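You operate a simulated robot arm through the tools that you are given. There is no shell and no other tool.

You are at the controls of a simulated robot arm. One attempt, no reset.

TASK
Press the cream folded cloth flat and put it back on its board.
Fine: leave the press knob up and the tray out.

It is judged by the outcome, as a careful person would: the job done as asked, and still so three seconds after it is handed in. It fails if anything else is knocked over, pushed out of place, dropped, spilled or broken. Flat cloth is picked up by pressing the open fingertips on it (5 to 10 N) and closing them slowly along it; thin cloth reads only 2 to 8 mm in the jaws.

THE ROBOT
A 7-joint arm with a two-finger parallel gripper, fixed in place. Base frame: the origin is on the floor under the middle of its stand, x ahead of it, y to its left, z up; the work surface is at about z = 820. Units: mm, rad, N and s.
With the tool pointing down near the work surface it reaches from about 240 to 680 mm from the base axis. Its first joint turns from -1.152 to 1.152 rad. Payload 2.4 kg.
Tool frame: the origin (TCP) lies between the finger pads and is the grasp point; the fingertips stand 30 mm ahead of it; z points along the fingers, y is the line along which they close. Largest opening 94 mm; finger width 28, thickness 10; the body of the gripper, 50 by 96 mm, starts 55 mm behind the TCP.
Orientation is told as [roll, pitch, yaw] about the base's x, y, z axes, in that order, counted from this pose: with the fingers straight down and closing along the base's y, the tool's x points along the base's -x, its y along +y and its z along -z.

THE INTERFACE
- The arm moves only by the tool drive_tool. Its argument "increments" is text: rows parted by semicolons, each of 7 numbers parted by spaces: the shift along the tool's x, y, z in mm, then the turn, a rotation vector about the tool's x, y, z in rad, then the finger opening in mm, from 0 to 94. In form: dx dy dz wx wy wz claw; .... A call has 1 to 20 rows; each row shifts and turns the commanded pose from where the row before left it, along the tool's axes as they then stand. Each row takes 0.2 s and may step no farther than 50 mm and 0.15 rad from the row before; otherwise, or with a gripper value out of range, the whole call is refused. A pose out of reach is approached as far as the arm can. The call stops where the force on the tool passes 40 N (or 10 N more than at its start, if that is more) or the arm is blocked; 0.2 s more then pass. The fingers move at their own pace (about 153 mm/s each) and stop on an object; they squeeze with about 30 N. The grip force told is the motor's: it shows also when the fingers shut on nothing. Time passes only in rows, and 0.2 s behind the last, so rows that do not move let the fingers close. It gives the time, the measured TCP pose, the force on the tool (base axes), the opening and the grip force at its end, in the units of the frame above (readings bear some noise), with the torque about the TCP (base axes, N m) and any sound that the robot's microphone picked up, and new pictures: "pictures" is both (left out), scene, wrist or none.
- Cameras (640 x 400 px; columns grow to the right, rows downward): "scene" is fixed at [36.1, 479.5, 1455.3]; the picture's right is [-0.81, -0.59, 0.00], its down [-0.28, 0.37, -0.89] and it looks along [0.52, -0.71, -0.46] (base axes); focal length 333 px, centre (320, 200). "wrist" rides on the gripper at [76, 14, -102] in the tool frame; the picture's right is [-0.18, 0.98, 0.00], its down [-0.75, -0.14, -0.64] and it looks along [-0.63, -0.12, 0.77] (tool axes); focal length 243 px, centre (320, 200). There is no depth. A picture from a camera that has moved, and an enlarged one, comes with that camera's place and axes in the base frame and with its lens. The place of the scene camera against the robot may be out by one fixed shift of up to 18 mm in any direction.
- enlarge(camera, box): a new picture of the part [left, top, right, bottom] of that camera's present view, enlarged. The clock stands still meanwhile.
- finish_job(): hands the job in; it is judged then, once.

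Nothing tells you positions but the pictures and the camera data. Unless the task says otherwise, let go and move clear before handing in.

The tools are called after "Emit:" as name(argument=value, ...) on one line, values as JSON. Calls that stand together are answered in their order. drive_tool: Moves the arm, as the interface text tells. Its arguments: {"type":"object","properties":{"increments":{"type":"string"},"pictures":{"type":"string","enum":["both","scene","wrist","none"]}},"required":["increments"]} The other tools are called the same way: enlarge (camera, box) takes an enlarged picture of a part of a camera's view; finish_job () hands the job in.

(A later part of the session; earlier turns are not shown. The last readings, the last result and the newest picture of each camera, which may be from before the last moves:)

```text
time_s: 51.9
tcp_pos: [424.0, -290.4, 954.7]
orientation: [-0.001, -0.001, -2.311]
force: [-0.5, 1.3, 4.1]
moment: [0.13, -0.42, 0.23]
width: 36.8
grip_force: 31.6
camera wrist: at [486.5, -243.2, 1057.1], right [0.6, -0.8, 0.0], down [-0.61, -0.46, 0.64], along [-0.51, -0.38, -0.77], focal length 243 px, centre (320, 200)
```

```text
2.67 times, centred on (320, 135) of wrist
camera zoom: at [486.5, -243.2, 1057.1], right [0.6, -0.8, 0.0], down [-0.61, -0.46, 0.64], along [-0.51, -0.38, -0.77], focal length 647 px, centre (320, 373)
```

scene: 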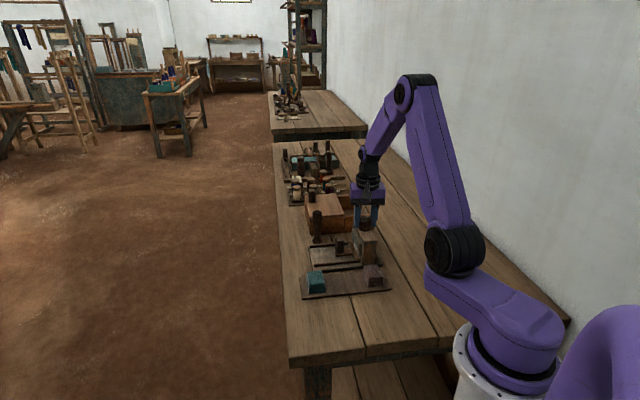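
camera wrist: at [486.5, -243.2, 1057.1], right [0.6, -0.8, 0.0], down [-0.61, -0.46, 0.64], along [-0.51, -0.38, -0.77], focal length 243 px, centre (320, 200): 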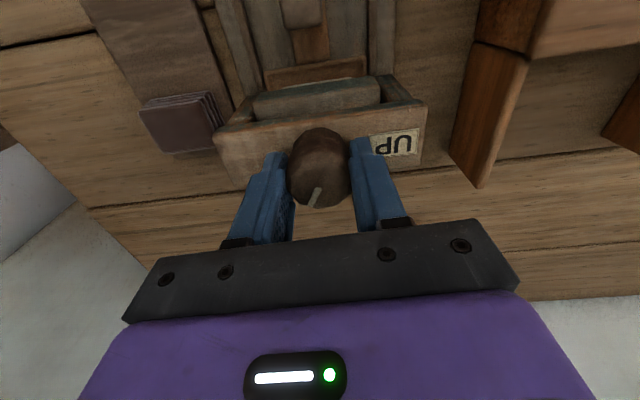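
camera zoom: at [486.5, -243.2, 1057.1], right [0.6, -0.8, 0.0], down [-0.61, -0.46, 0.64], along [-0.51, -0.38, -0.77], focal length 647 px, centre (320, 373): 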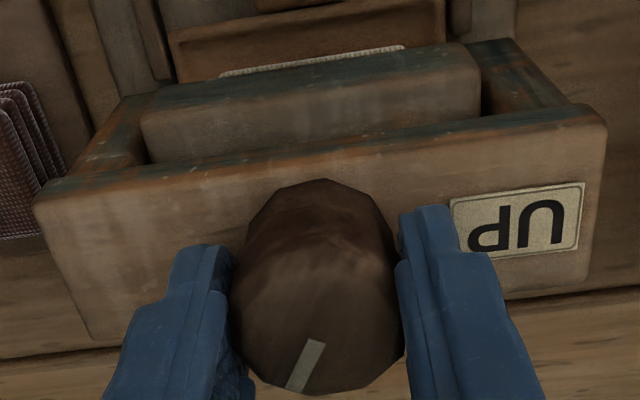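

The marker now slips relative to the fingers while the platen no longer moves, so the knob is at its down stop (about 120°). Let me look closely at how thin the cloth is under the platen.

Emit:
enlarge(camera="scene", box=[350, 230, 376, 260])

Emit:
enlarge(camera="wrist", box=[240, 40, 400, 140])

```text
13.33 times, centred on (363, 245) of scene
camera zoom: at [35.9, 479.6, 1455.3], right [-0.81, -0.59, 0.0], down [-0.28, 0.37, -0.89], along [0.52, -0.71, -0.46], focal length 4434 px, centre (-253, -400)
```

zoom: 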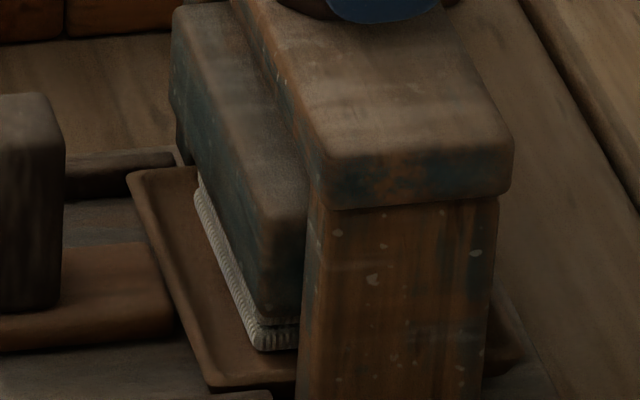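

```text
4.00 times, centred on (320, 90) of wrist
camera zoom: at [486.5, -243.2, 1057.1], right [0.6, -0.8, 0.0], down [-0.61, -0.46, 0.64], along [-0.51, -0.38, -0.77], focal length 970 px, centre (320, 640)
```

zoom: 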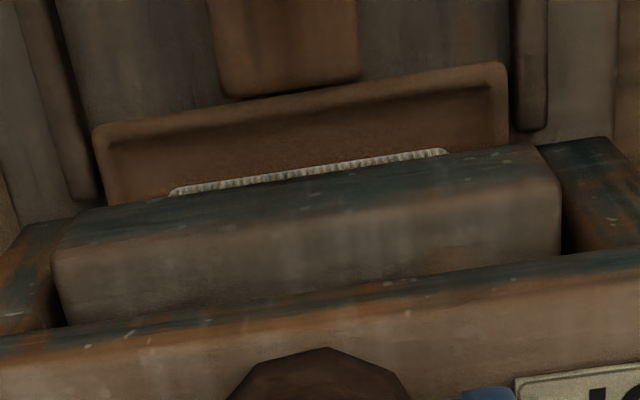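

The cloth is now squeezed to roughly 8 mm under the platen. I'll hold it pressed for about three seconds.

Emit:
drive_tool(increments="0 0 0 0 0 0 28;0 0 0 0 0 0 28;0 0 0 0 0 0 28;0 0 0 0 0 0 28;0 0 0 0 0 0 28;0 0 0 0 0 0 28;0 0 0 0 0 0 28;0 0 0 0 0 0 28;0 0 0 0 0 0 28;0 0 0 0 0 0 28;0 0 0 0 0 0 28;0 0 0 0 0 0 28;0 0 0 0 0 0 28;0 0 0 0 0 0 28;0 0 0 0 0 0 28", pictures="none")

Emit:
enlarge(camera="scene", box=[350, 230, 376, 260])

```text
time_s: 55.1
tcp_pos: [423.3, -289.4, 953.6]
orientation: [-0.002, 0.001, -2.311]
force: [-5.6, -0.8, -8.1]
moment: [-0.38, 0.13, 0.17]
width: 36.4
grip_force: 44.7
```

```text
13.33 times, centred on (363, 245) of scene
camera zoom: at [36.0, 479.4, 1455.4], right [-0.81, -0.59, 0.0], down [-0.28, 0.37, -0.89], along [0.52, -0.71, -0.46], focal length 4434 px, centre (-253, -400)
```

zoom: 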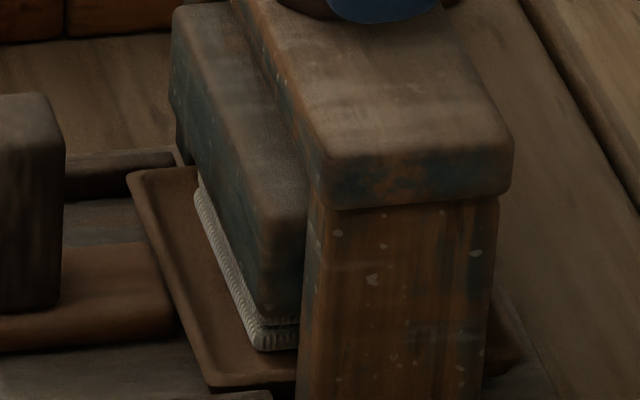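

The cloth stays squeezed. Now I turn the knob back counter-clockwise toward UP in stages, checking loads.

Emit:
drive_tool(increments="0 0 0 0 0 -0.1 28;0 0 0 0 0 -0.1 28;0 0 0 0 0 -0.1 28;0 0 0 0 0 -0.1 28;0 0 0 0 0 0 28", pictures="none")

```text
time_s: 56.3
tcp_pos: [423.5, -291.0, 955.1]
orientation: [0.001, 0.001, -1.91]
force: [-0.6, -12.4, -27.7]
moment: [-0.14, -0.24, 0.0]
width: 36.5
grip_force: 45.1
```

Emit:
drive_tool(increments="-0.8 0.3 1.5 0 0 0 28;0 0 0 0 0 -0.1 28;0 0 0 0 0 -0.1 28;0 0 0 0 0 -0.1 28;0 0 0 0 0 -0.1 28;0 0 0 0 0 0 28", pictures="none")

```text
time_s: 57.7
tcp_pos: [423.7, -288.5, 955.0]
orientation: [-0.001, 0.0, -1.509]
force: [-1.2, -0.3, 5.5]
moment: [0.53, 0.46, -0.04]
width: 36.4
grip_force: 44.9
```

Emit:
drive_tool(increments="0 0 0 0 0 -0.1 28;0 0 0 0 0 -0.1 28;0 0 0 0 0 -0.1 28;0 0 0 0 0 -0.1 28;0 0 0 0 0 0 28", pictures="wrist")

Emit:
enlarge(camera="scene", box=[340, 218, 400, 264])

```text
time_s: 58.9
tcp_pos: [424.0, -289.9, 954.6]
orientation: [0.002, -0.004, -1.108]
force: [4.4, 3.8, 21.4]
moment: [0.69, 0.35, 0.05]
width: 36.7
grip_force: 44.8
camera wrist: at [403.6, -215.0, 1057.0], right [0.96, 0.27, 0.0], down [0.21, -0.74, 0.64], along [0.18, -0.62, -0.77], focal length 243 px, centre (320, 200)
```

wrist: 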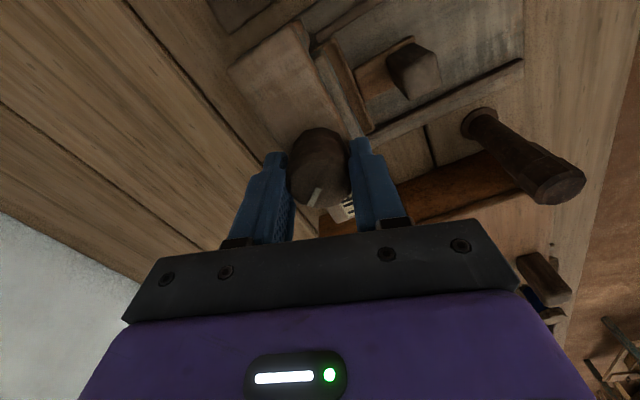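

```text
8.70 times, centred on (370, 241) of scene
camera zoom: at [35.9, 479.8, 1455.2], right [-0.81, -0.59, 0.0], down [-0.27, 0.37, -0.89], along [0.52, -0.71, -0.46], focal length 2892 px, centre (-115, -156)
```

zoom: 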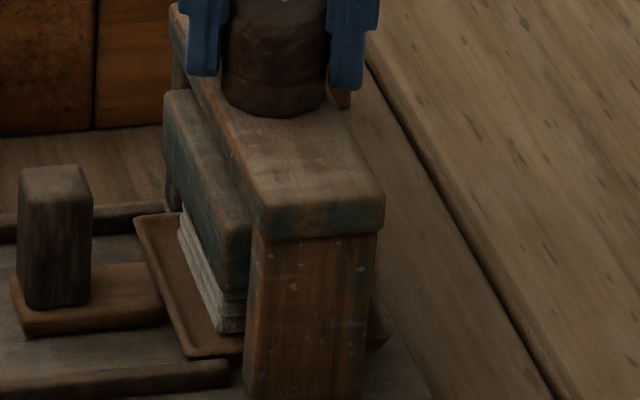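

The platen is rising again, but I want to check whether the cloth is staying thin or springing back.

Emit:
enlarge(camera="scene", box=[350, 230, 376, 260])

Emit:
enlarge(camera="wrist", box=[280, 20, 440, 120])

```text
13.33 times, centred on (363, 245) of scene
camera zoom: at [35.9, 479.8, 1455.2], right [-0.81, -0.59, 0.0], down [-0.27, 0.37, -0.89], along [0.52, -0.71, -0.46], focal length 4434 px, centre (-253, -400)
```

zoom: 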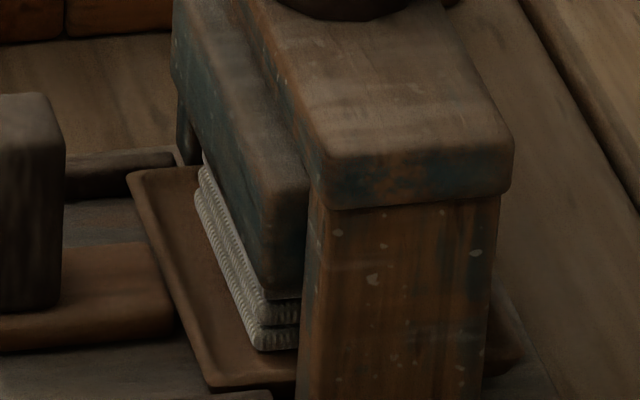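

```text
4.00 times, centred on (360, 70) of wrist
camera zoom: at [403.6, -215.0, 1057.0], right [0.96, 0.27, 0.0], down [0.21, -0.74, 0.64], along [0.18, -0.62, -0.77], focal length 970 px, centre (160, 720)
```

zoom: 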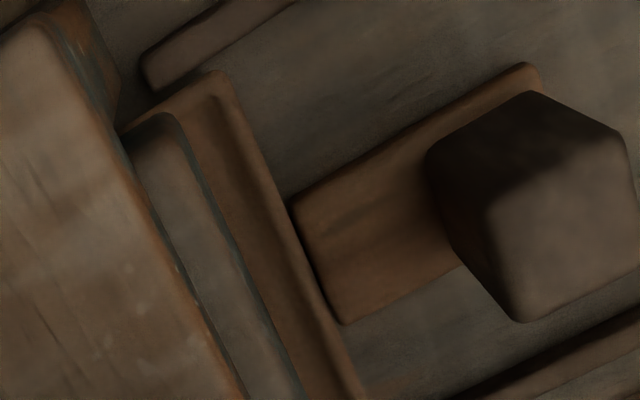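

It's hard to tell from this angle how much of the cloth is hidden by the platen. I'll turn the knob the rest of the way to UP, then inspect the cloth from the tray side.

Emit:
drive_tool(increments="-0.3 0.2 -1.2 0 0 0 28;0 0 0 0 0 -0.1 28;0 0 0 0 0 -0.1 28;0 0 0 0 0 -0.1 28;0 0 0 0 0 -0.1 28;0 0 0 0 0 0 28", pictures="none")

```text
time_s: 60.3
tcp_pos: [424.6, -289.7, 954.2]
orientation: [-0.001, 0.002, -0.71]
force: [7.5, 2.8, -8.9]
moment: [-0.57, -0.85, -0.02]
width: 36.1
grip_force: 45.2
```

Emit:
drive_tool(increments="0 0 0.3 0 0 -0.1 28;0 0 0 0 0 -0.1 28;0 0 0 0 0 -0.1 28;0 0 0 0 0 0 28", pictures="wrist")

Emit:
enlarge(camera="wrist", box=[220, 60, 420, 210])

Emit:
enlarge(camera="scene", box=[350, 230, 376, 260])

```text
time_s: 61.3
tcp_pos: [425.5, -290.0, 954.1]
orientation: [0.0, 0.001, -0.407]
force: [11.4, 4.2, -7.3]
moment: [0.33, 0.82, 0.0]
width: 36.4
grip_force: 45.0
camera wrist: at [361.2, -246.2, 1057.2], right [0.56, 0.83, 0.0], down [0.64, -0.43, 0.64], along [0.53, -0.36, -0.77], focal length 243 px, centre (320, 200)
```

wrist: 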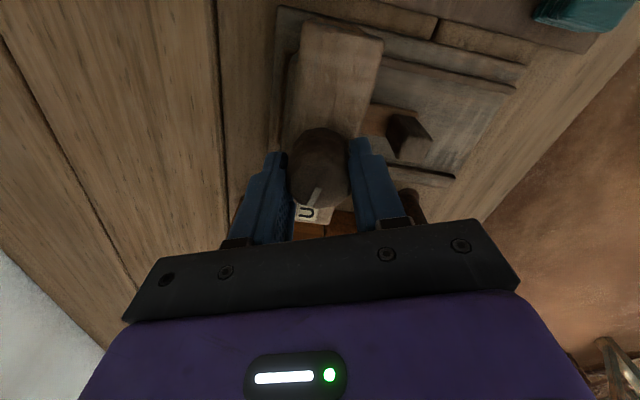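

```text
2.67 times, centred on (320, 135) of wrist
camera zoom: at [361.2, -246.2, 1057.2], right [0.56, 0.83, 0.0], down [0.64, -0.43, 0.64], along [0.53, -0.36, -0.77], focal length 647 px, centre (320, 373)
```

zoom: 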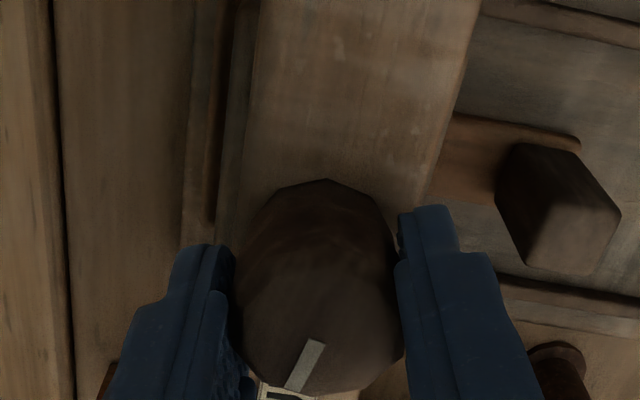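

```text
13.33 times, centred on (363, 245) of scene
camera zoom: at [36.5, 479.6, 1455.3], right [-0.81, -0.59, 0.0], down [-0.28, 0.37, -0.89], along [0.52, -0.71, -0.46], focal length 4434 px, centre (-253, -400)
```

zoom: 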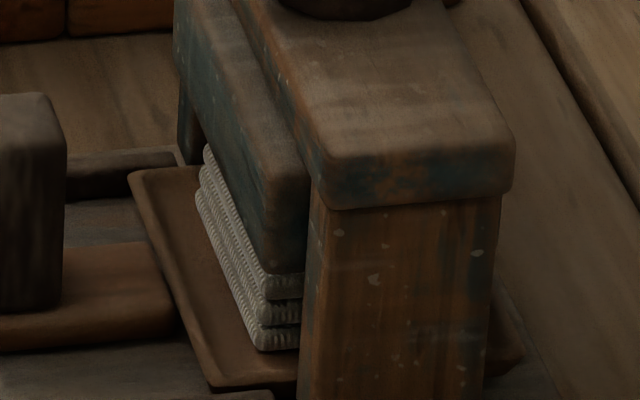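

The cloth layers are still full thickness, so the platen only touched it and my grip slipped against its resistance; the smaller width now (36 mm) suggests my pads have settled on the knob's flats. I'll re-grip 72° further back on the flats (for more turning range and torque) and press again.

Emit:
drive_tool(increments="0 0 0 0 0 0 48;0 0 0 0 0 0 60;0 0 0 0 0 -0.1396 60;0 0 0 0 0 -0.1396 60;0 0 0 0 0 -0.1396 60;0 0 0 0 0 -0.1396 60;0 0 0 0 0 -0.1396 60;0 0 0 0 0 -0.1396 60;0 0 0 0 0 -0.1396 60;0 0 0 0 0 -0.1396 60;0 0 0 0 0 -0.1396 60;0 0 0 0 0 0 60")

Emit:
enlarge(camera="wrist", box=[200, 80, 440, 248])

Emit:
enlarge(camera="scene", box=[310, 195, 410, 270])

```text
time_s: 63.9
tcp_pos: [423.8, -290.2, 954.1]
orientation: [-0.001, 0.001, 0.849]
force: [-0.1, -0.5, 0.4]
moment: [0.03, -0.01, 0.02]
width: 60.1
grip_force: 0.1
camera wrist: at [363.4, -337.7, 1057.5], right [-0.62, 0.79, 0.0], down [0.6, 0.47, 0.64], along [0.51, 0.4, -0.77], focal length 243 px, centre (320, 200)
```

scene: 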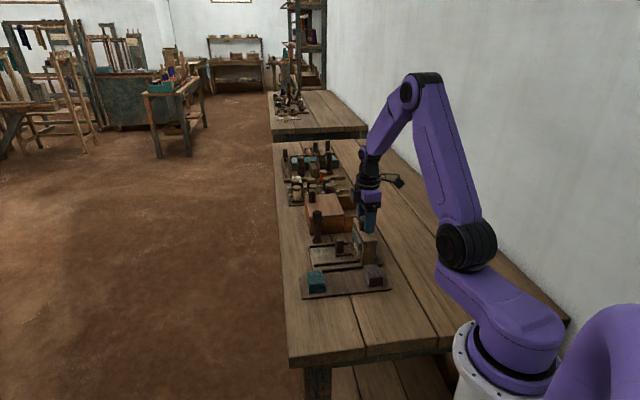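
wrist: 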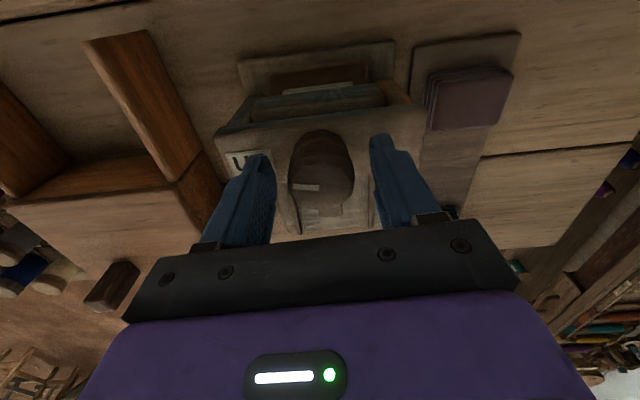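

```text
2.38 times, centred on (320, 164) of wrist
camera zoom: at [363.4, -337.7, 1057.5], right [-0.62, 0.79, 0.0], down [0.6, 0.47, 0.64], along [0.51, 0.4, -0.77], focal length 578 px, centre (320, 286)
```

zoom: 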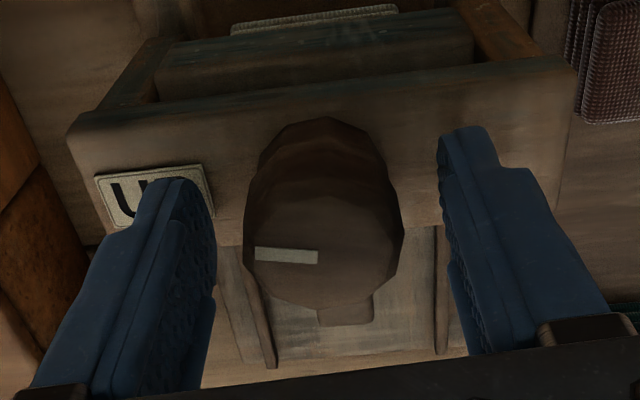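

```text
5.33 times, centred on (360, 232) of scene
camera zoom: at [36.1, 479.5, 1455.3], right [-0.81, -0.59, 0.0], down [-0.28, 0.37, -0.89], along [0.52, -0.71, -0.46], focal length 1774 px, centre (107, 27)
```

zoom: 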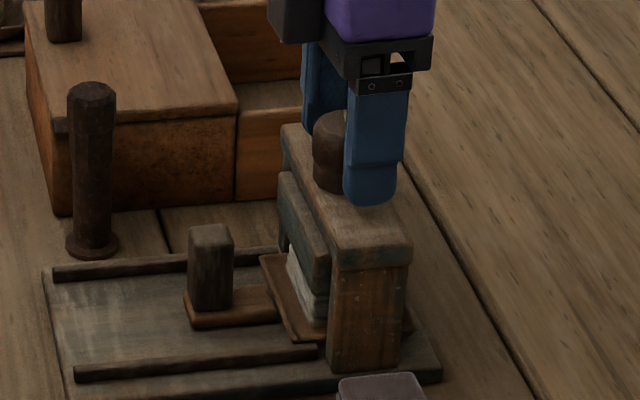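

I'm straddling the knob again at yaw 0.85 with the marker near UP. Closing now and checking that the pads sit on the flats.

Emit:
drive_tool(increments="0 0 0 0 0 0 46;0 0 0 0 0 0 40;0 0 0 0 0 0 34;0 0 0 0 0 0 20;0 0 0 0 0 0 10;0 0 0 0 0 0 10", pictures="none")

```text
time_s: 65.3
tcp_pos: [423.5, -291.5, 955.0]
orientation: [0.002, 0.001, 0.845]
force: [-2.6, 2.4, 1.9]
moment: [0.08, 0.01, -0.01]
width: 36.1
grip_force: 45.1
```

Width 36.1 mm: pads are flush on the flats. Turning clockwise again in stages.

Emit:
drive_tool(increments="0 0 0 0 0 0.1 10;0 0 0 0 0 0.1 10;0 0 0 0 0 0.1 10;0 0 0 0 0 0.1 10;0 0 0 0 0 0.1 10;0 0 0 0 0 0 10", pictures="none")

Emit:
drive_tool(increments="0 0 0 0 0 0.1 10;0 0 0 0 0 0.1 10;0 0 0 0 0 0.1 10;0 0 0 0 0 0.1 10;0 0 0 0 0 0.1 10;0 0 0 0 0 0 10", pictures="none")

```text
time_s: 66.7
tcp_pos: [424.2, -289.6, 954.7]
orientation: [0.001, 0.001, 0.344]
force: [-8.3, 4.1, 2.0]
moment: [0.39, -0.43, 0.02]
width: 36.5
grip_force: 44.2
```

```text
time_s: 68.1
tcp_pos: [424.4, -290.4, 956.1]
orientation: [0.004, 0.002, -0.154]
force: [-10.6, 10.3, 4.2]
moment: [-0.01, 0.56, -0.01]
width: 36.0
grip_force: 45.5
```

Emit:
drive_tool(increments="0.8 0.5 0 0 0 0 10;0 0 0 0 0 0.1 10;0 0 0 0 0 0.1 10;0 0 0 0 0 0.1 10;0 0 0 0 0 0.1 10;0 0 0 0 0 0.1 10;0 0 0 0 0 0 10", pictures="none")

Emit:
drive_tool(increments="0 0 0 0 0 0.1 10;0 0 0 0 0 0.1 10;0 0 0 0 0 0.1 10;0 0 0 0 0 0.1 10;0 0 0 0 0 0 10", pictures="wrist")

Emit:
enlarge(camera="wrist", box=[220, 60, 420, 210])

Emit:
enlarge(camera="scene", box=[350, 230, 376, 260])

```text
time_s: 69.7
tcp_pos: [423.4, -288.3, 953.7]
orientation: [0.002, 0.0, -0.654]
force: [-0.5, 10.1, -0.8]
moment: [0.52, 0.3, -0.02]
width: 36.3
grip_force: 45.0
```

```text
time_s: 70.9
tcp_pos: [424.2, -288.7, 955.3]
orientation: [-0.001, -0.004, -1.051]
force: [5.3, 7.8, -7.2]
moment: [-0.33, -0.12, 1.32]
width: 36.6
grip_force: 45.4
camera wrist: at [399.2, -215.6, 1057.4], right [0.94, 0.33, 0.0], down [0.25, -0.72, 0.64], along [0.21, -0.61, -0.77], focal length 243 px, centre (320, 200)
```

wrist: 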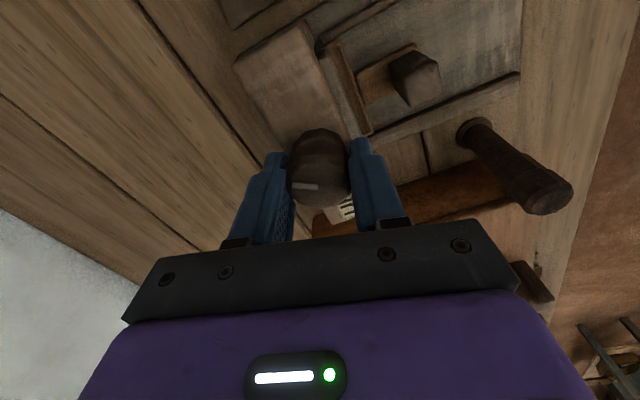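

```text
2.67 times, centred on (320, 135) of wrist
camera zoom: at [399.2, -215.6, 1057.4], right [0.94, 0.33, 0.0], down [0.25, -0.72, 0.64], along [0.21, -0.61, -0.77], focal length 647 px, centre (320, 373)
```

zoom: 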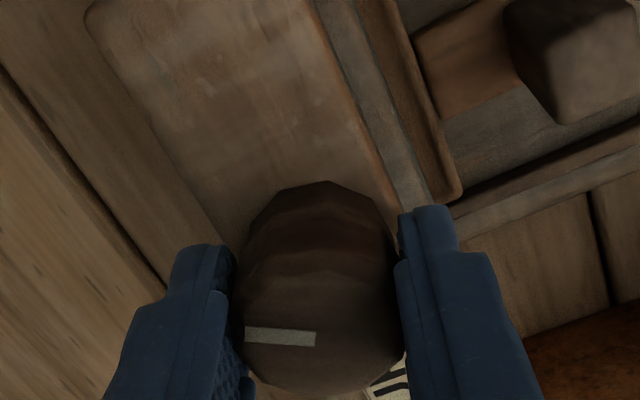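

```text
13.33 times, centred on (363, 245) of scene
camera zoom: at [36.3, 479.7, 1455.3], right [-0.81, -0.59, 0.0], down [-0.28, 0.37, -0.89], along [0.52, -0.71, -0.46], focal length 4434 px, centre (-253, -400)
```

zoom: 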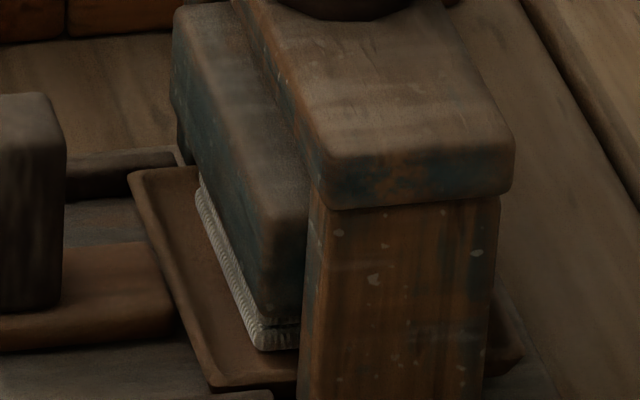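

Now I have real pressing torque (1.3 N·m) at about 123° of knob turn. I'll add a little more turn in tiny steps and see whether the platen advances.

Emit:
drive_tool(increments="0 0 0 0 0 0.04 10;0 0 0 0 0 0 10", pictures="none")

Emit:
drive_tool(increments="0 0 0 0 0 0.04 10;0 0 0 0 0 0 10;0 0 0 0 0 0 10;0 0 0 0 0 0 10;0 0 0 0 0 0 10", pictures="wrist")

Emit:
enlarge(camera="wrist", box=[220, 60, 420, 210])

Emit:
enlarge(camera="scene", box=[350, 230, 376, 260])

```text
time_s: 71.5
tcp_pos: [423.5, -289.0, 955.1]
orientation: [0.0, 0.0, -1.092]
force: [7.5, 7.0, -12.1]
moment: [-0.22, -0.19, 1.31]
width: 36.8
grip_force: 45.6
```

```text
time_s: 72.7
tcp_pos: [423.9, -289.2, 955.2]
orientation: [0.001, 0.0, -1.133]
force: [8.0, 7.5, -4.1]
moment: [0.78, -0.14, 0.95]
width: 37.1
grip_force: 45.2
camera wrist: at [405.1, -213.4, 1057.6], right [0.97, 0.25, 0.0], down [0.19, -0.74, 0.64], along [0.16, -0.62, -0.77], focal length 243 px, centre (320, 200)
```

wrist: 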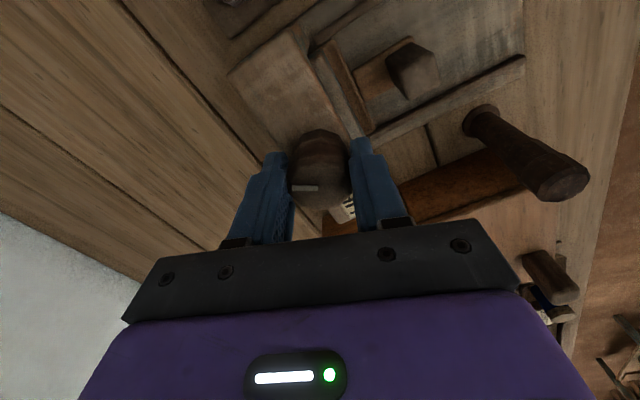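

```text
2.67 times, centred on (320, 135) of wrist
camera zoom: at [405.1, -213.4, 1057.6], right [0.97, 0.25, 0.0], down [0.19, -0.74, 0.64], along [0.16, -0.62, -0.77], focal length 647 px, centre (320, 373)
```

zoom: 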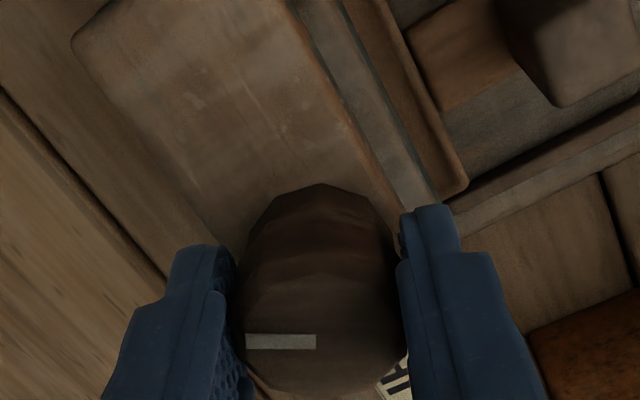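

```text
13.33 times, centred on (363, 245) of scene
camera zoom: at [36.3, 479.7, 1455.3], right [-0.81, -0.59, 0.0], down [-0.28, 0.37, -0.89], along [0.52, -0.71, -0.46], focal length 4434 px, centre (-253, -400)
```

zoom: 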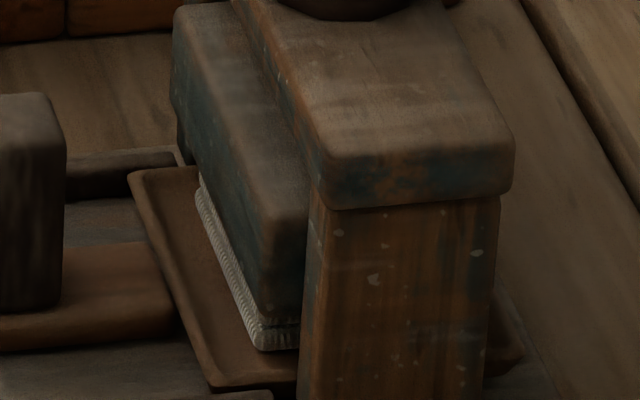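

The knob is at a firm stop at about 120° even with strong torque, so this is fully down. I'll leave it pressed, release the knob, and look at the press from the front to see what the platen is doing to the cloth.

Emit:
drive_tool(increments="0 0 0 0 0 0 48;0 0 0 0 0 0 64;0 0 -35 0 0 0 64;0 0 -35 0 0 0 64;0 0 0 0 0 0.146 80;0 0 0 0 0 0.146 80;0 0 0 0 0 0.146 94;40 2.75 0 0 0 0 94;40 2.75 0 0 0 0 94;40 2.75 0 0 0 0 94;39 2.75 0 0 0 0 94;0 0 38 0 0 0 94;0 0 38 0 0 0 94;0 0 38 0 0 0 94;0 0 0 0 -0.1375 0 94;0 0 0 0 -0.1375 0 94;0 0 0 0 -0.1375 0 94;0 0 0 0 -0.1375 0 94;0 0 0 0 0 0 94")

Emit:
enlarge(camera="wrist", box=[220, 100, 420, 240])

Emit:
enlarge(camera="scene", box=[350, 230, 376, 260])

```text
time_s: 76.7
tcp_pos: [435.5, -130.6, 910.8]
orientation: [0.001, -0.551, -1.571]
force: [-0.2, -0.3, -1.1]
moment: [-0.02, 0.0, -0.01]
width: 94.3
grip_force: 0.0
camera wrist: at [450.1, -11.5, 958.2], right [0.98, -0.16, 0.1], down [-0.14, -0.31, 0.94], along [-0.12, -0.94, -0.32], focal length 243 px, centre (320, 200)
```

scene: 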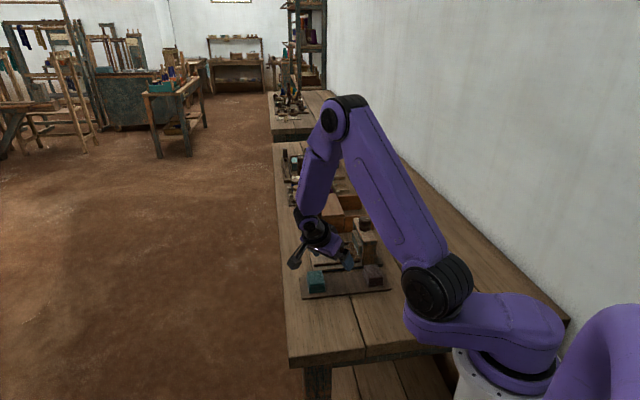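
wrist: 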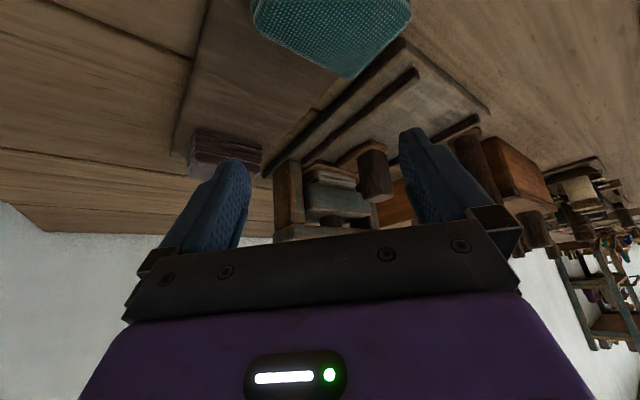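

```text
2.86 times, centred on (320, 170) of wrist
camera zoom: at [450.1, -11.5, 958.2], right [0.98, -0.16, 0.1], down [-0.14, -0.31, 0.94], along [-0.12, -0.94, -0.32], focal length 693 px, centre (320, 286)
```

zoom: 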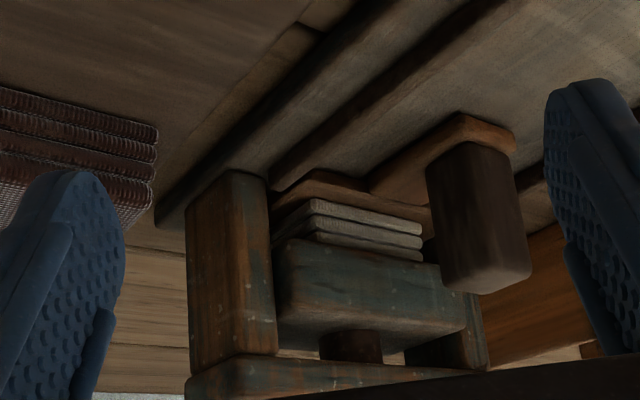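

```text
13.33 times, centred on (363, 245) of scene
camera zoom: at [36.0, 479.5, 1455.3], right [-0.81, -0.59, 0.0], down [-0.28, 0.37, -0.89], along [0.52, -0.71, -0.46], focal length 4434 px, centre (-253, -400)
```

zoom: 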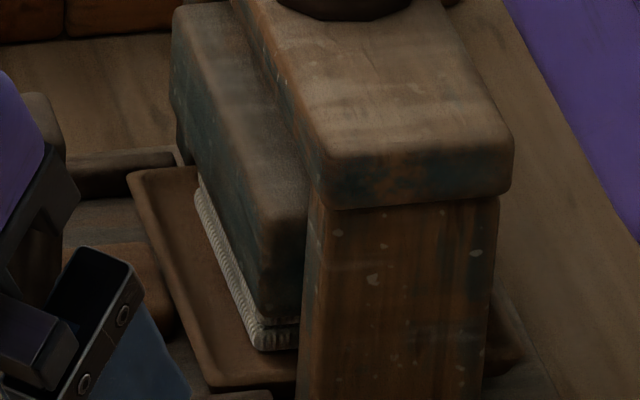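

From the front, the platen on its shaft rests on the cloth, but I want a sharper look at the layers to judge whether they're compressed.

Emit:
enlarge(camera="wrist", box=[300, 140, 390, 220])

Emit:
enlarge(camera="wrist", box=[180, 110, 290, 190])

```text
5.00 times, centred on (345, 180) of wrist
camera zoom: at [450.1, -11.5, 958.2], right [0.98, -0.16, 0.1], down [-0.14, -0.31, 0.94], along [-0.12, -0.94, -0.32], focal length 1213 px, centre (195, 300)
```

zoom: 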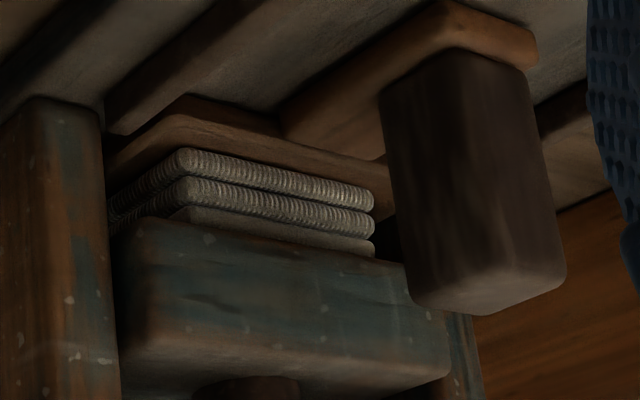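

```text
5.00 times, centred on (235, 150) of wrist
camera zoom: at [450.1, -11.5, 958.2], right [0.98, -0.16, 0.1], down [-0.14, -0.31, 0.94], along [-0.12, -0.94, -0.32], focal length 1213 px, centre (745, 450)
```

zoom: 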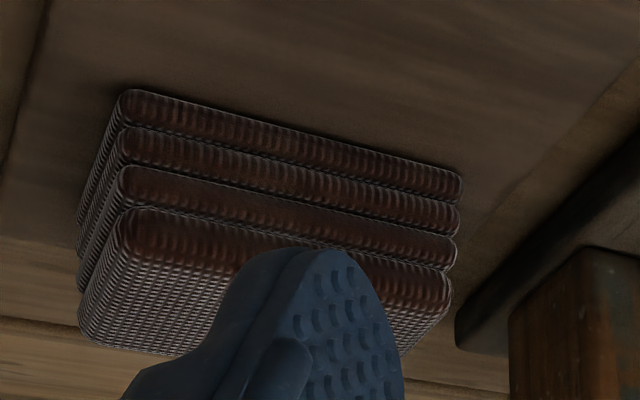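

The platen overlaps the upper layers of the cloth visually but the stack hasn't changed shape yet; the knob is at its stop, so perhaps it simply needs more time. I'll wait four seconds here with the press down and look again.

Emit:
drive_tool(increments="0 0 0 0 0 0 94;0 0 0 0 0 0 94;0 0 0 0 0 0 94;0 0 0 0 0 0 94;0 0 0 0 0 0 94;0 0 0 0 0 0 94;0 0 0 0 0 0 94;0 0 0 0 0 0 94;0 0 0 0 0 0 94;0 0 0 0 0 0 94;0 0 0 0 0 0 94;0 0 0 0 0 0 94;0 0 0 0 0 0 94;0 0 0 0 0 0 94;0 0 0 0 0 0 94;0 0 0 0 0 0 94;0 0 0 0 0 0 94;0 0 0 0 0 0 94;0 0 0 0 0 0 94;0 0 0 0 0 0 94", pictures="none")

Emit:
enlarge(camera="wrist", box=[300, 140, 390, 220])

```text
time_s: 80.9
tcp_pos: [435.7, -131.0, 910.2]
orientation: [0.0, -0.551, -1.571]
force: [0.5, 0.7, -0.2]
moment: [0.0, 0.01, 0.01]
width: 94.0
grip_force: 0.1
```

```text
5.00 times, centred on (345, 180) of wrist
camera zoom: at [450.1, -11.6, 958.4], right [0.98, -0.16, 0.1], down [-0.14, -0.31, 0.94], along [-0.12, -0.94, -0.32], focal length 1213 px, centre (195, 300)
```

zoom: 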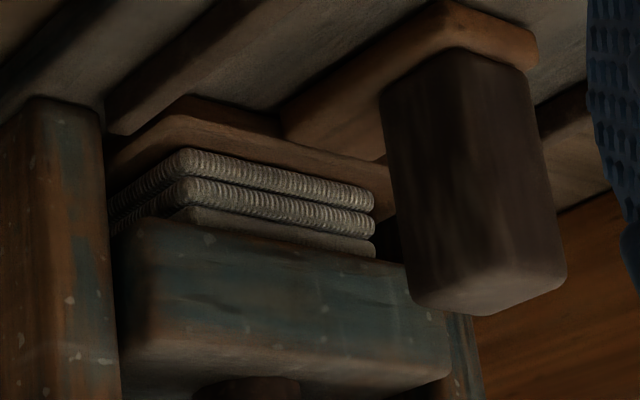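

No visible change after ten seconds at the stop. I'll return to the knob, turn it fully back to UP, and then check the cloth from the front again.

Emit:
drive_tool(increments="0 0 0 0 0.1375 0 94;0 0 0 0 0.1375 0 94;0 0 0 0 0.1375 0 94;0 0 0 0 0.1375 0 94;0 0 -38 0 0 0 94;0 0 -38 0 0 0 94;0 0 -38 0 0 0 94;-39.7 -2.85 0 0 0 0 80;-39.7 -2.85 0 0 0 0 70;-39.7 -2.85 0 0 0 0 66;-39.7 -2.85 0 0 0 0 66;0 0 0 0 0 0.084 66;0 0 0 0 0 0.084 66;0 0 30 0 0 0 66;0 0 0 0 0 0 66")

Emit:
enlarge(camera="wrist", box=[200, 60, 440, 228])

```text
time_s: 84.1
tcp_pos: [422.2, -289.7, 993.0]
orientation: [0.001, 0.0, -1.74]
force: [0.0, -0.9, -0.7]
moment: [0.02, 0.0, -0.03]
width: 66.0
grip_force: 0.0
camera wrist: at [449.3, -216.5, 1096.5], right [0.94, -0.35, 0.0], down [-0.27, -0.72, 0.64], along [-0.22, -0.6, -0.77], focal length 243 px, centre (320, 200)
```

scene: 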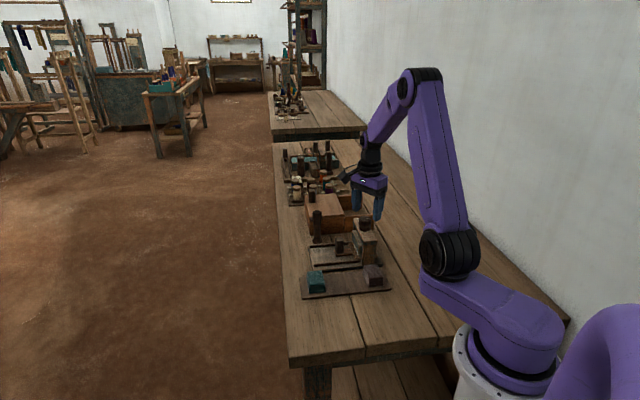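
wrist: 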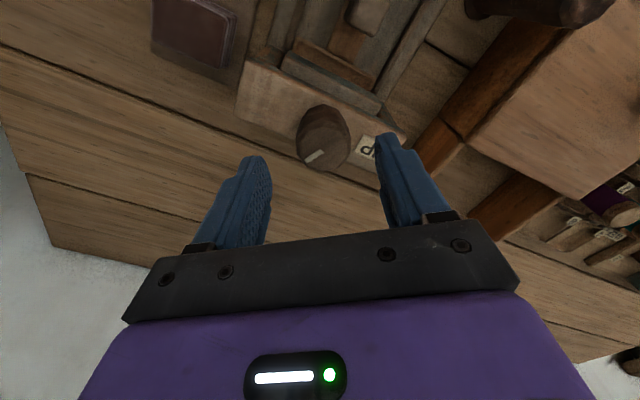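

```text
2.38 times, centred on (320, 144) of wrist
camera zoom: at [449.3, -216.5, 1096.5], right [0.94, -0.35, 0.0], down [-0.27, -0.72, 0.64], along [-0.22, -0.6, -0.77], focal length 578 px, centre (320, 333)
```

zoom: 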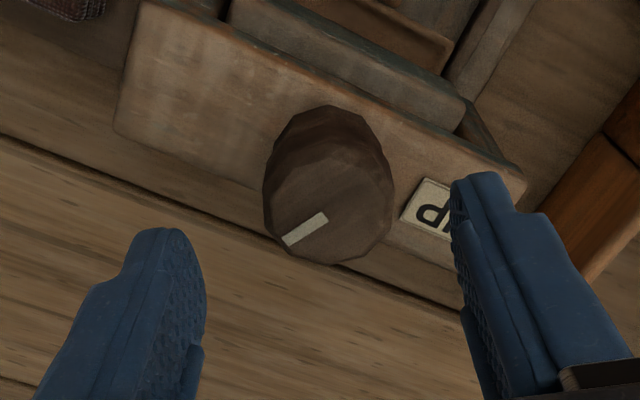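

The knob stayed where I left it. I'll grip it and turn counter-clockwise all the way to UP, feeling for the stop.

Emit:
drive_tool(increments="0 2 19 0 0 0 66;0 0 19 0 0 0 66;0 0 0 0 0 0 54;0 0 0 0 0 0 44;0 0 0 0 0 0 34;0 0 0 0 0 0 20;0 0 0 0 0 0 10;0 0 0 0 0 0 10", pictures="none")

```text
time_s: 85.9
tcp_pos: [425.0, -290.2, 956.1]
orientation: [0.001, -0.001, -1.74]
force: [7.7, -2.2, -8.7]
moment: [-0.31, 0.1, 0.04]
width: 37.0
grip_force: 44.8
```

Emit:
drive_tool(increments="0 0.5 0.5 0 0 0 10;0 0 0 0 0 -0.1 10;0 0 0 0 0 -0.1 10;0 0 0 0 0 -0.1 10;0 0 0 0 0 -0.1 10;0 0 0 0 0 -0.1 10;0 0 0 0 0 0 10", pictures="none")

Emit:
drive_tool(increments="0 0 0 0 0 -0.1 10;0 0 0 0 0 -0.1 10;0 0 0 0 0 -0.1 10;0 0 0 0 0 -0.1 10;0 0 0 0 0 -0.1 10;0 0 0 0 0 0 10", pictures="none")

```text
time_s: 87.5
tcp_pos: [425.6, -289.2, 955.9]
orientation: [-0.001, 0.002, -1.239]
force: [-10.7, -0.9, -5.9]
moment: [-0.53, -0.89, 0.04]
width: 36.7
grip_force: 45.1
```

```text
time_s: 88.9
tcp_pos: [424.7, -289.2, 956.2]
orientation: [-0.001, -0.001, -0.739]
force: [-6.9, -10.1, -3.6]
moment: [0.87, 0.41, -0.02]
width: 36.9
grip_force: 45.5
```

Emit:
drive_tool(increments="0 -0.8 0 0 0 0 10;0 0 0 0 0 -0.1 10;0 0 0 0 0 -0.1 10;0 0 0 0 0 -0.1 10;0 0 0 0 0 -0.1 10;0 0 0 0 0 -0.1 10;0 0 0 0 0 0 10", pictures="none")

Emit:
drive_tool(increments="0 0 0 0 0 -0.1 10;0 0 0 0 0 -0.1 10;0 0 0 0 0 -0.1 10;0 0 0 0 0 0 10", pictures="wrist")

Emit:
enlarge(camera="wrist", box=[220, 80, 420, 220])

Emit:
enlarge(camera="scene", box=[350, 225, 380, 260])

```text
time_s: 90.5
tcp_pos: [424.2, -290.7, 956.7]
orientation: [0.002, 0.002, -0.237]
force: [-6.0, 4.5, 6.1]
moment: [-0.05, 1.1, -0.01]
width: 36.9
grip_force: 45.3
```

```text
time_s: 91.5
tcp_pos: [423.9, -289.7, 956.3]
orientation: [0.0, 0.0, 0.063]
force: [1.0, 7.9, -7.3]
moment: [-0.35, 0.43, -0.01]
width: 36.8
grip_force: 45.6
camera wrist: at [348.6, -279.7, 1058.9], right [0.12, 0.99, 0.0], down [0.76, -0.09, 0.64], along [0.64, -0.08, -0.77], focal length 243 px, centre (320, 200)
```

wrist: 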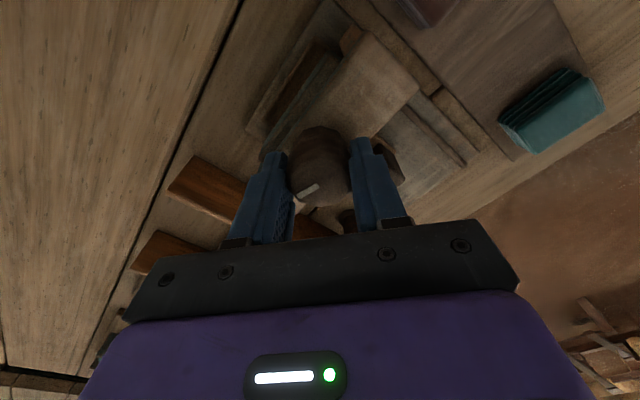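

```text
2.86 times, centred on (320, 150) of wrist
camera zoom: at [348.6, -279.7, 1058.9], right [0.12, 0.99, 0.0], down [0.76, -0.09, 0.64], along [0.64, -0.08, -0.77], focal length 693 px, centre (320, 343)
```

zoom: 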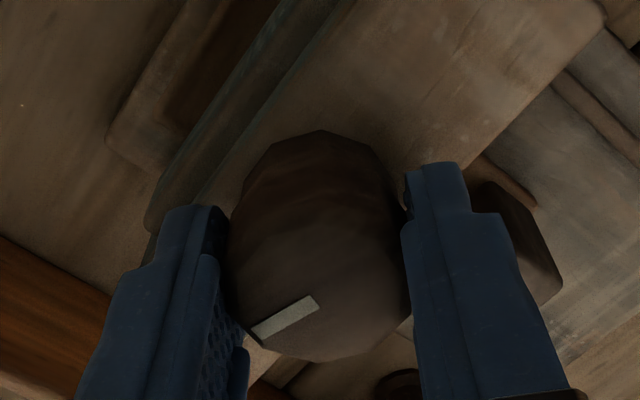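

```text
11.43 times, centred on (365, 242) of scene
camera zoom: at [36.2, 479.6, 1455.3], right [-0.81, -0.59, 0.0], down [-0.28, 0.37, -0.89], along [0.52, -0.71, -0.46], focal length 3801 px, centre (-194, -286)
```

zoom: 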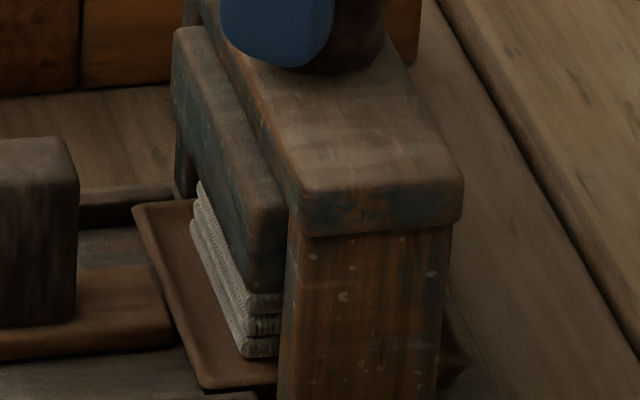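

The marker still has about 17° to go to UP. Continuing counter-clockwise until I feel the stop.

Emit:
drive_tool(increments="0 0 0 0 0 -0.1 10;0 0 0 0 0 -0.1 10;0 0 0 0 0 0 10", pictures="none")

Emit:
drive_tool(increments="0 0 0 0 0 -0.06 10;0 0 0 0 0 0 10", pictures="none")

Emit:
drive_tool(increments="0 0 0 0 0 -0.06 10;0 0 0 0 0 0 10", pictures="wrist")

Emit:
enlarge(camera="wrist", box=[220, 80, 420, 220])

```text
time_s: 92.3
tcp_pos: [424.9, -289.2, 956.0]
orientation: [0.002, 0.001, 0.262]
force: [-1.7, 13.2, -6.9]
moment: [-0.22, -0.59, 0.0]
width: 36.7
grip_force: 44.7
```

```text
time_s: 92.9
tcp_pos: [424.3, -290.7, 957.1]
orientation: [0.002, 0.003, 0.321]
force: [-2.6, 16.9, -3.6]
moment: [-0.06, -0.75, 0.02]
width: 37.1
grip_force: 45.6
```

```text
time_s: 93.5
tcp_pos: [425.4, -290.4, 956.8]
orientation: [0.001, 0.001, 0.383]
force: [-2.5, 20.0, 1.7]
moment: [-0.39, 0.56, -0.38]
width: 36.9
grip_force: 44.7
camera wrist: at [349.7, -304.1, 1058.9], right [-0.2, 0.98, 0.0], down [0.75, 0.15, 0.64], along [0.63, 0.13, -0.77], focal length 243 px, centre (320, 200)
```

wrist: 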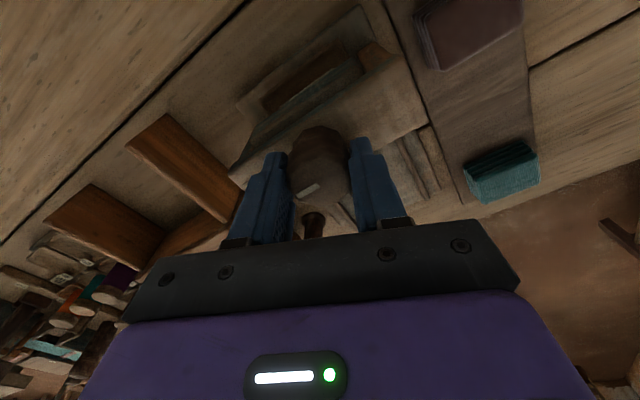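

```text
2.86 times, centred on (320, 150) of wrist
camera zoom: at [349.7, -304.1, 1058.9], right [-0.2, 0.98, 0.0], down [0.75, 0.15, 0.64], along [0.63, 0.13, -0.77], focal length 693 px, centre (320, 343)
```

zoom: 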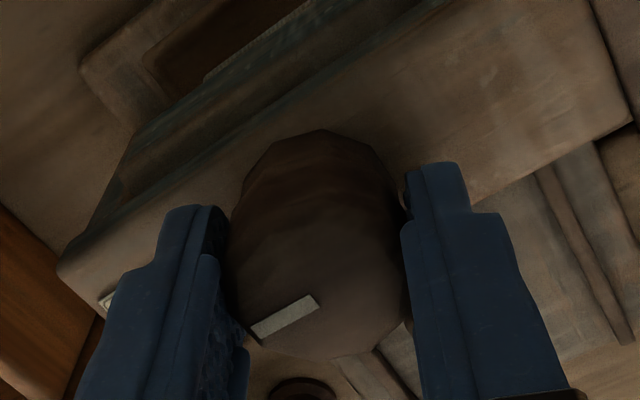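

The knob is back at its UP stop (marker on UP, 120° total range confirmed). I'll release it, rise, and go back to the front viewpoint to inspect the cloth.

Emit:
drive_tool(increments="0 0 0 0 0 0 48;0 0 0 0 0 0 64;0 0 -35 0 0 0 64;0 0 -35 0 0 0 64;0 0 0 0 0 0.1396 80;0 0 0 0 0 0.1396 94;0 0 0 0 0 0.1396 94;0 0 0 0 0 0.1396 94;0 0 0 0 0 0.1396 94;0 0 0 0 0 0.1396 94;0 0 0 0 0 0.1396 94;0 0 0 0 0 0.1396 94;0 0 0 0 0 0.1396 94;0 0 0 0 0 0.1396 94;0 0 0 0 0 0.1396 94;0 0 0 0 0 0.1396 94;0 0 0 0 0 0.1396 94;0 0 0 0 0 0.1396 94;0 0 0 0 0 0 94", pictures="none")

Emit:
drive_tool(increments="40 2.75 0 0 0 0 94;40 2.75 0 0 0 0 94;40 2.75 0 0 0 0 94;39 2.75 0 0 0 0 94;0 0 38 0 0 0 94;0 0 38 0 0 0 94;0 0 38 0 0 0 94;0 0 0 0 -0.1375 0 94;0 0 0 0 -0.1375 0 94;0 0 0 0 -0.1375 0 94;0 0 0 0 -0.1375 0 94;0 0 0 0 0 0 94")

Emit:
enlarge(camera="wrist", box=[300, 140, 390, 220])

Emit:
enlarge(camera="scene", box=[350, 225, 380, 260])

```text
time_s: 97.5
tcp_pos: [425.7, -291.6, 1027.1]
orientation: [0.0, 0.0, -1.576]
force: [-0.4, 0.4, -1.1]
moment: [0.01, 0.01, 0.01]
width: 94.1
grip_force: 0.1
```

```text
time_s: 100.1
tcp_pos: [436.4, -131.0, 913.3]
orientation: [0.0, -0.551, -1.575]
force: [0.3, 0.4, 0.5]
moment: [-0.01, 0.02, -0.02]
width: 94.2
grip_force: 0.0
camera wrist: at [452.2, -12.0, 960.1], right [0.98, -0.16, 0.1], down [-0.14, -0.31, 0.94], along [-0.12, -0.94, -0.32], focal length 243 px, centre (320, 200)
```

scene: 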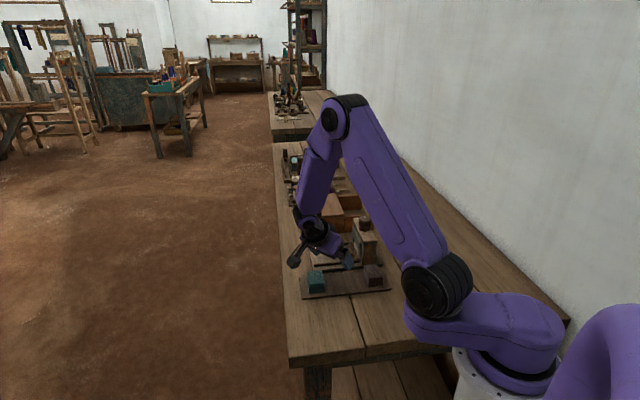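
wrist: 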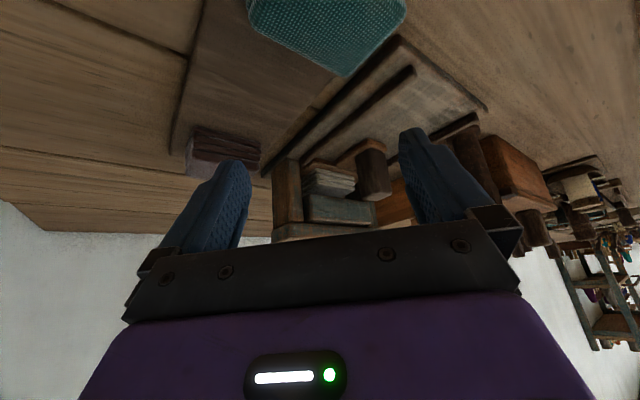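

```text
5.00 times, centred on (345, 180) of wrist
camera zoom: at [452.2, -12.0, 960.1], right [0.98, -0.16, 0.1], down [-0.14, -0.31, 0.94], along [-0.12, -0.94, -0.32], focal length 1213 px, centre (195, 300)
```

zoom: 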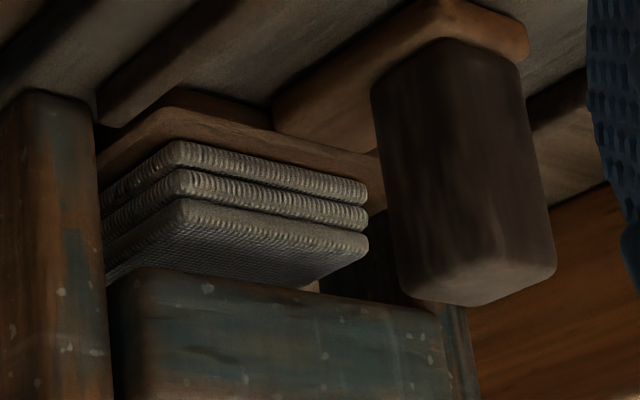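

```text
11.43 times, centred on (365, 242) of scene
camera zoom: at [36.0, 479.5, 1455.3], right [-0.81, -0.59, 0.0], down [-0.28, 0.37, -0.89], along [0.52, -0.71, -0.46], focal length 3801 px, centre (-194, -286)
```

zoom: 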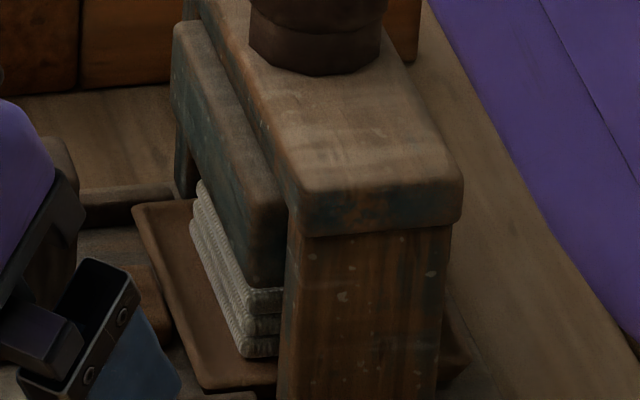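

Interesting: the cream stack now shows three layer bands instead of four, so the pressing has reduced its height. Let me zoom closer to compare with the untouched brown stack.

Emit:
enlarge(camera="wrist", box=[315, 155, 385, 200])

Emit:
enlarge(camera="wrist", box=[180, 115, 280, 185])

```text
8.89 times, centred on (350, 178) of wrist
camera zoom: at [452.2, -12.0, 960.1], right [0.98, -0.16, 0.1], down [-0.14, -0.31, 0.94], along [-0.12, -0.94, -0.32], focal length 2157 px, centre (53, 400)
```

zoom: 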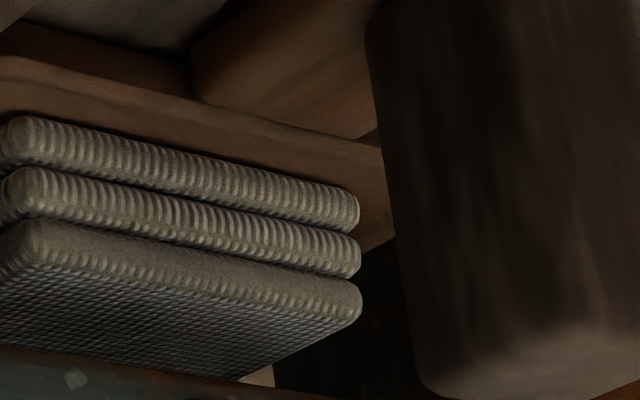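

```text
5.71 times, centred on (230, 150) of wrist
camera zoom: at [452.2, -12.0, 960.1], right [0.98, -0.16, 0.1], down [-0.14, -0.31, 0.94], along [-0.12, -0.94, -0.32], focal length 1386 px, centre (834, 486)
```

zoom: 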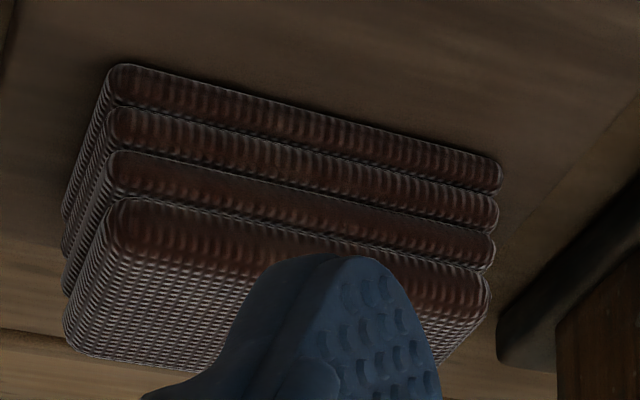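

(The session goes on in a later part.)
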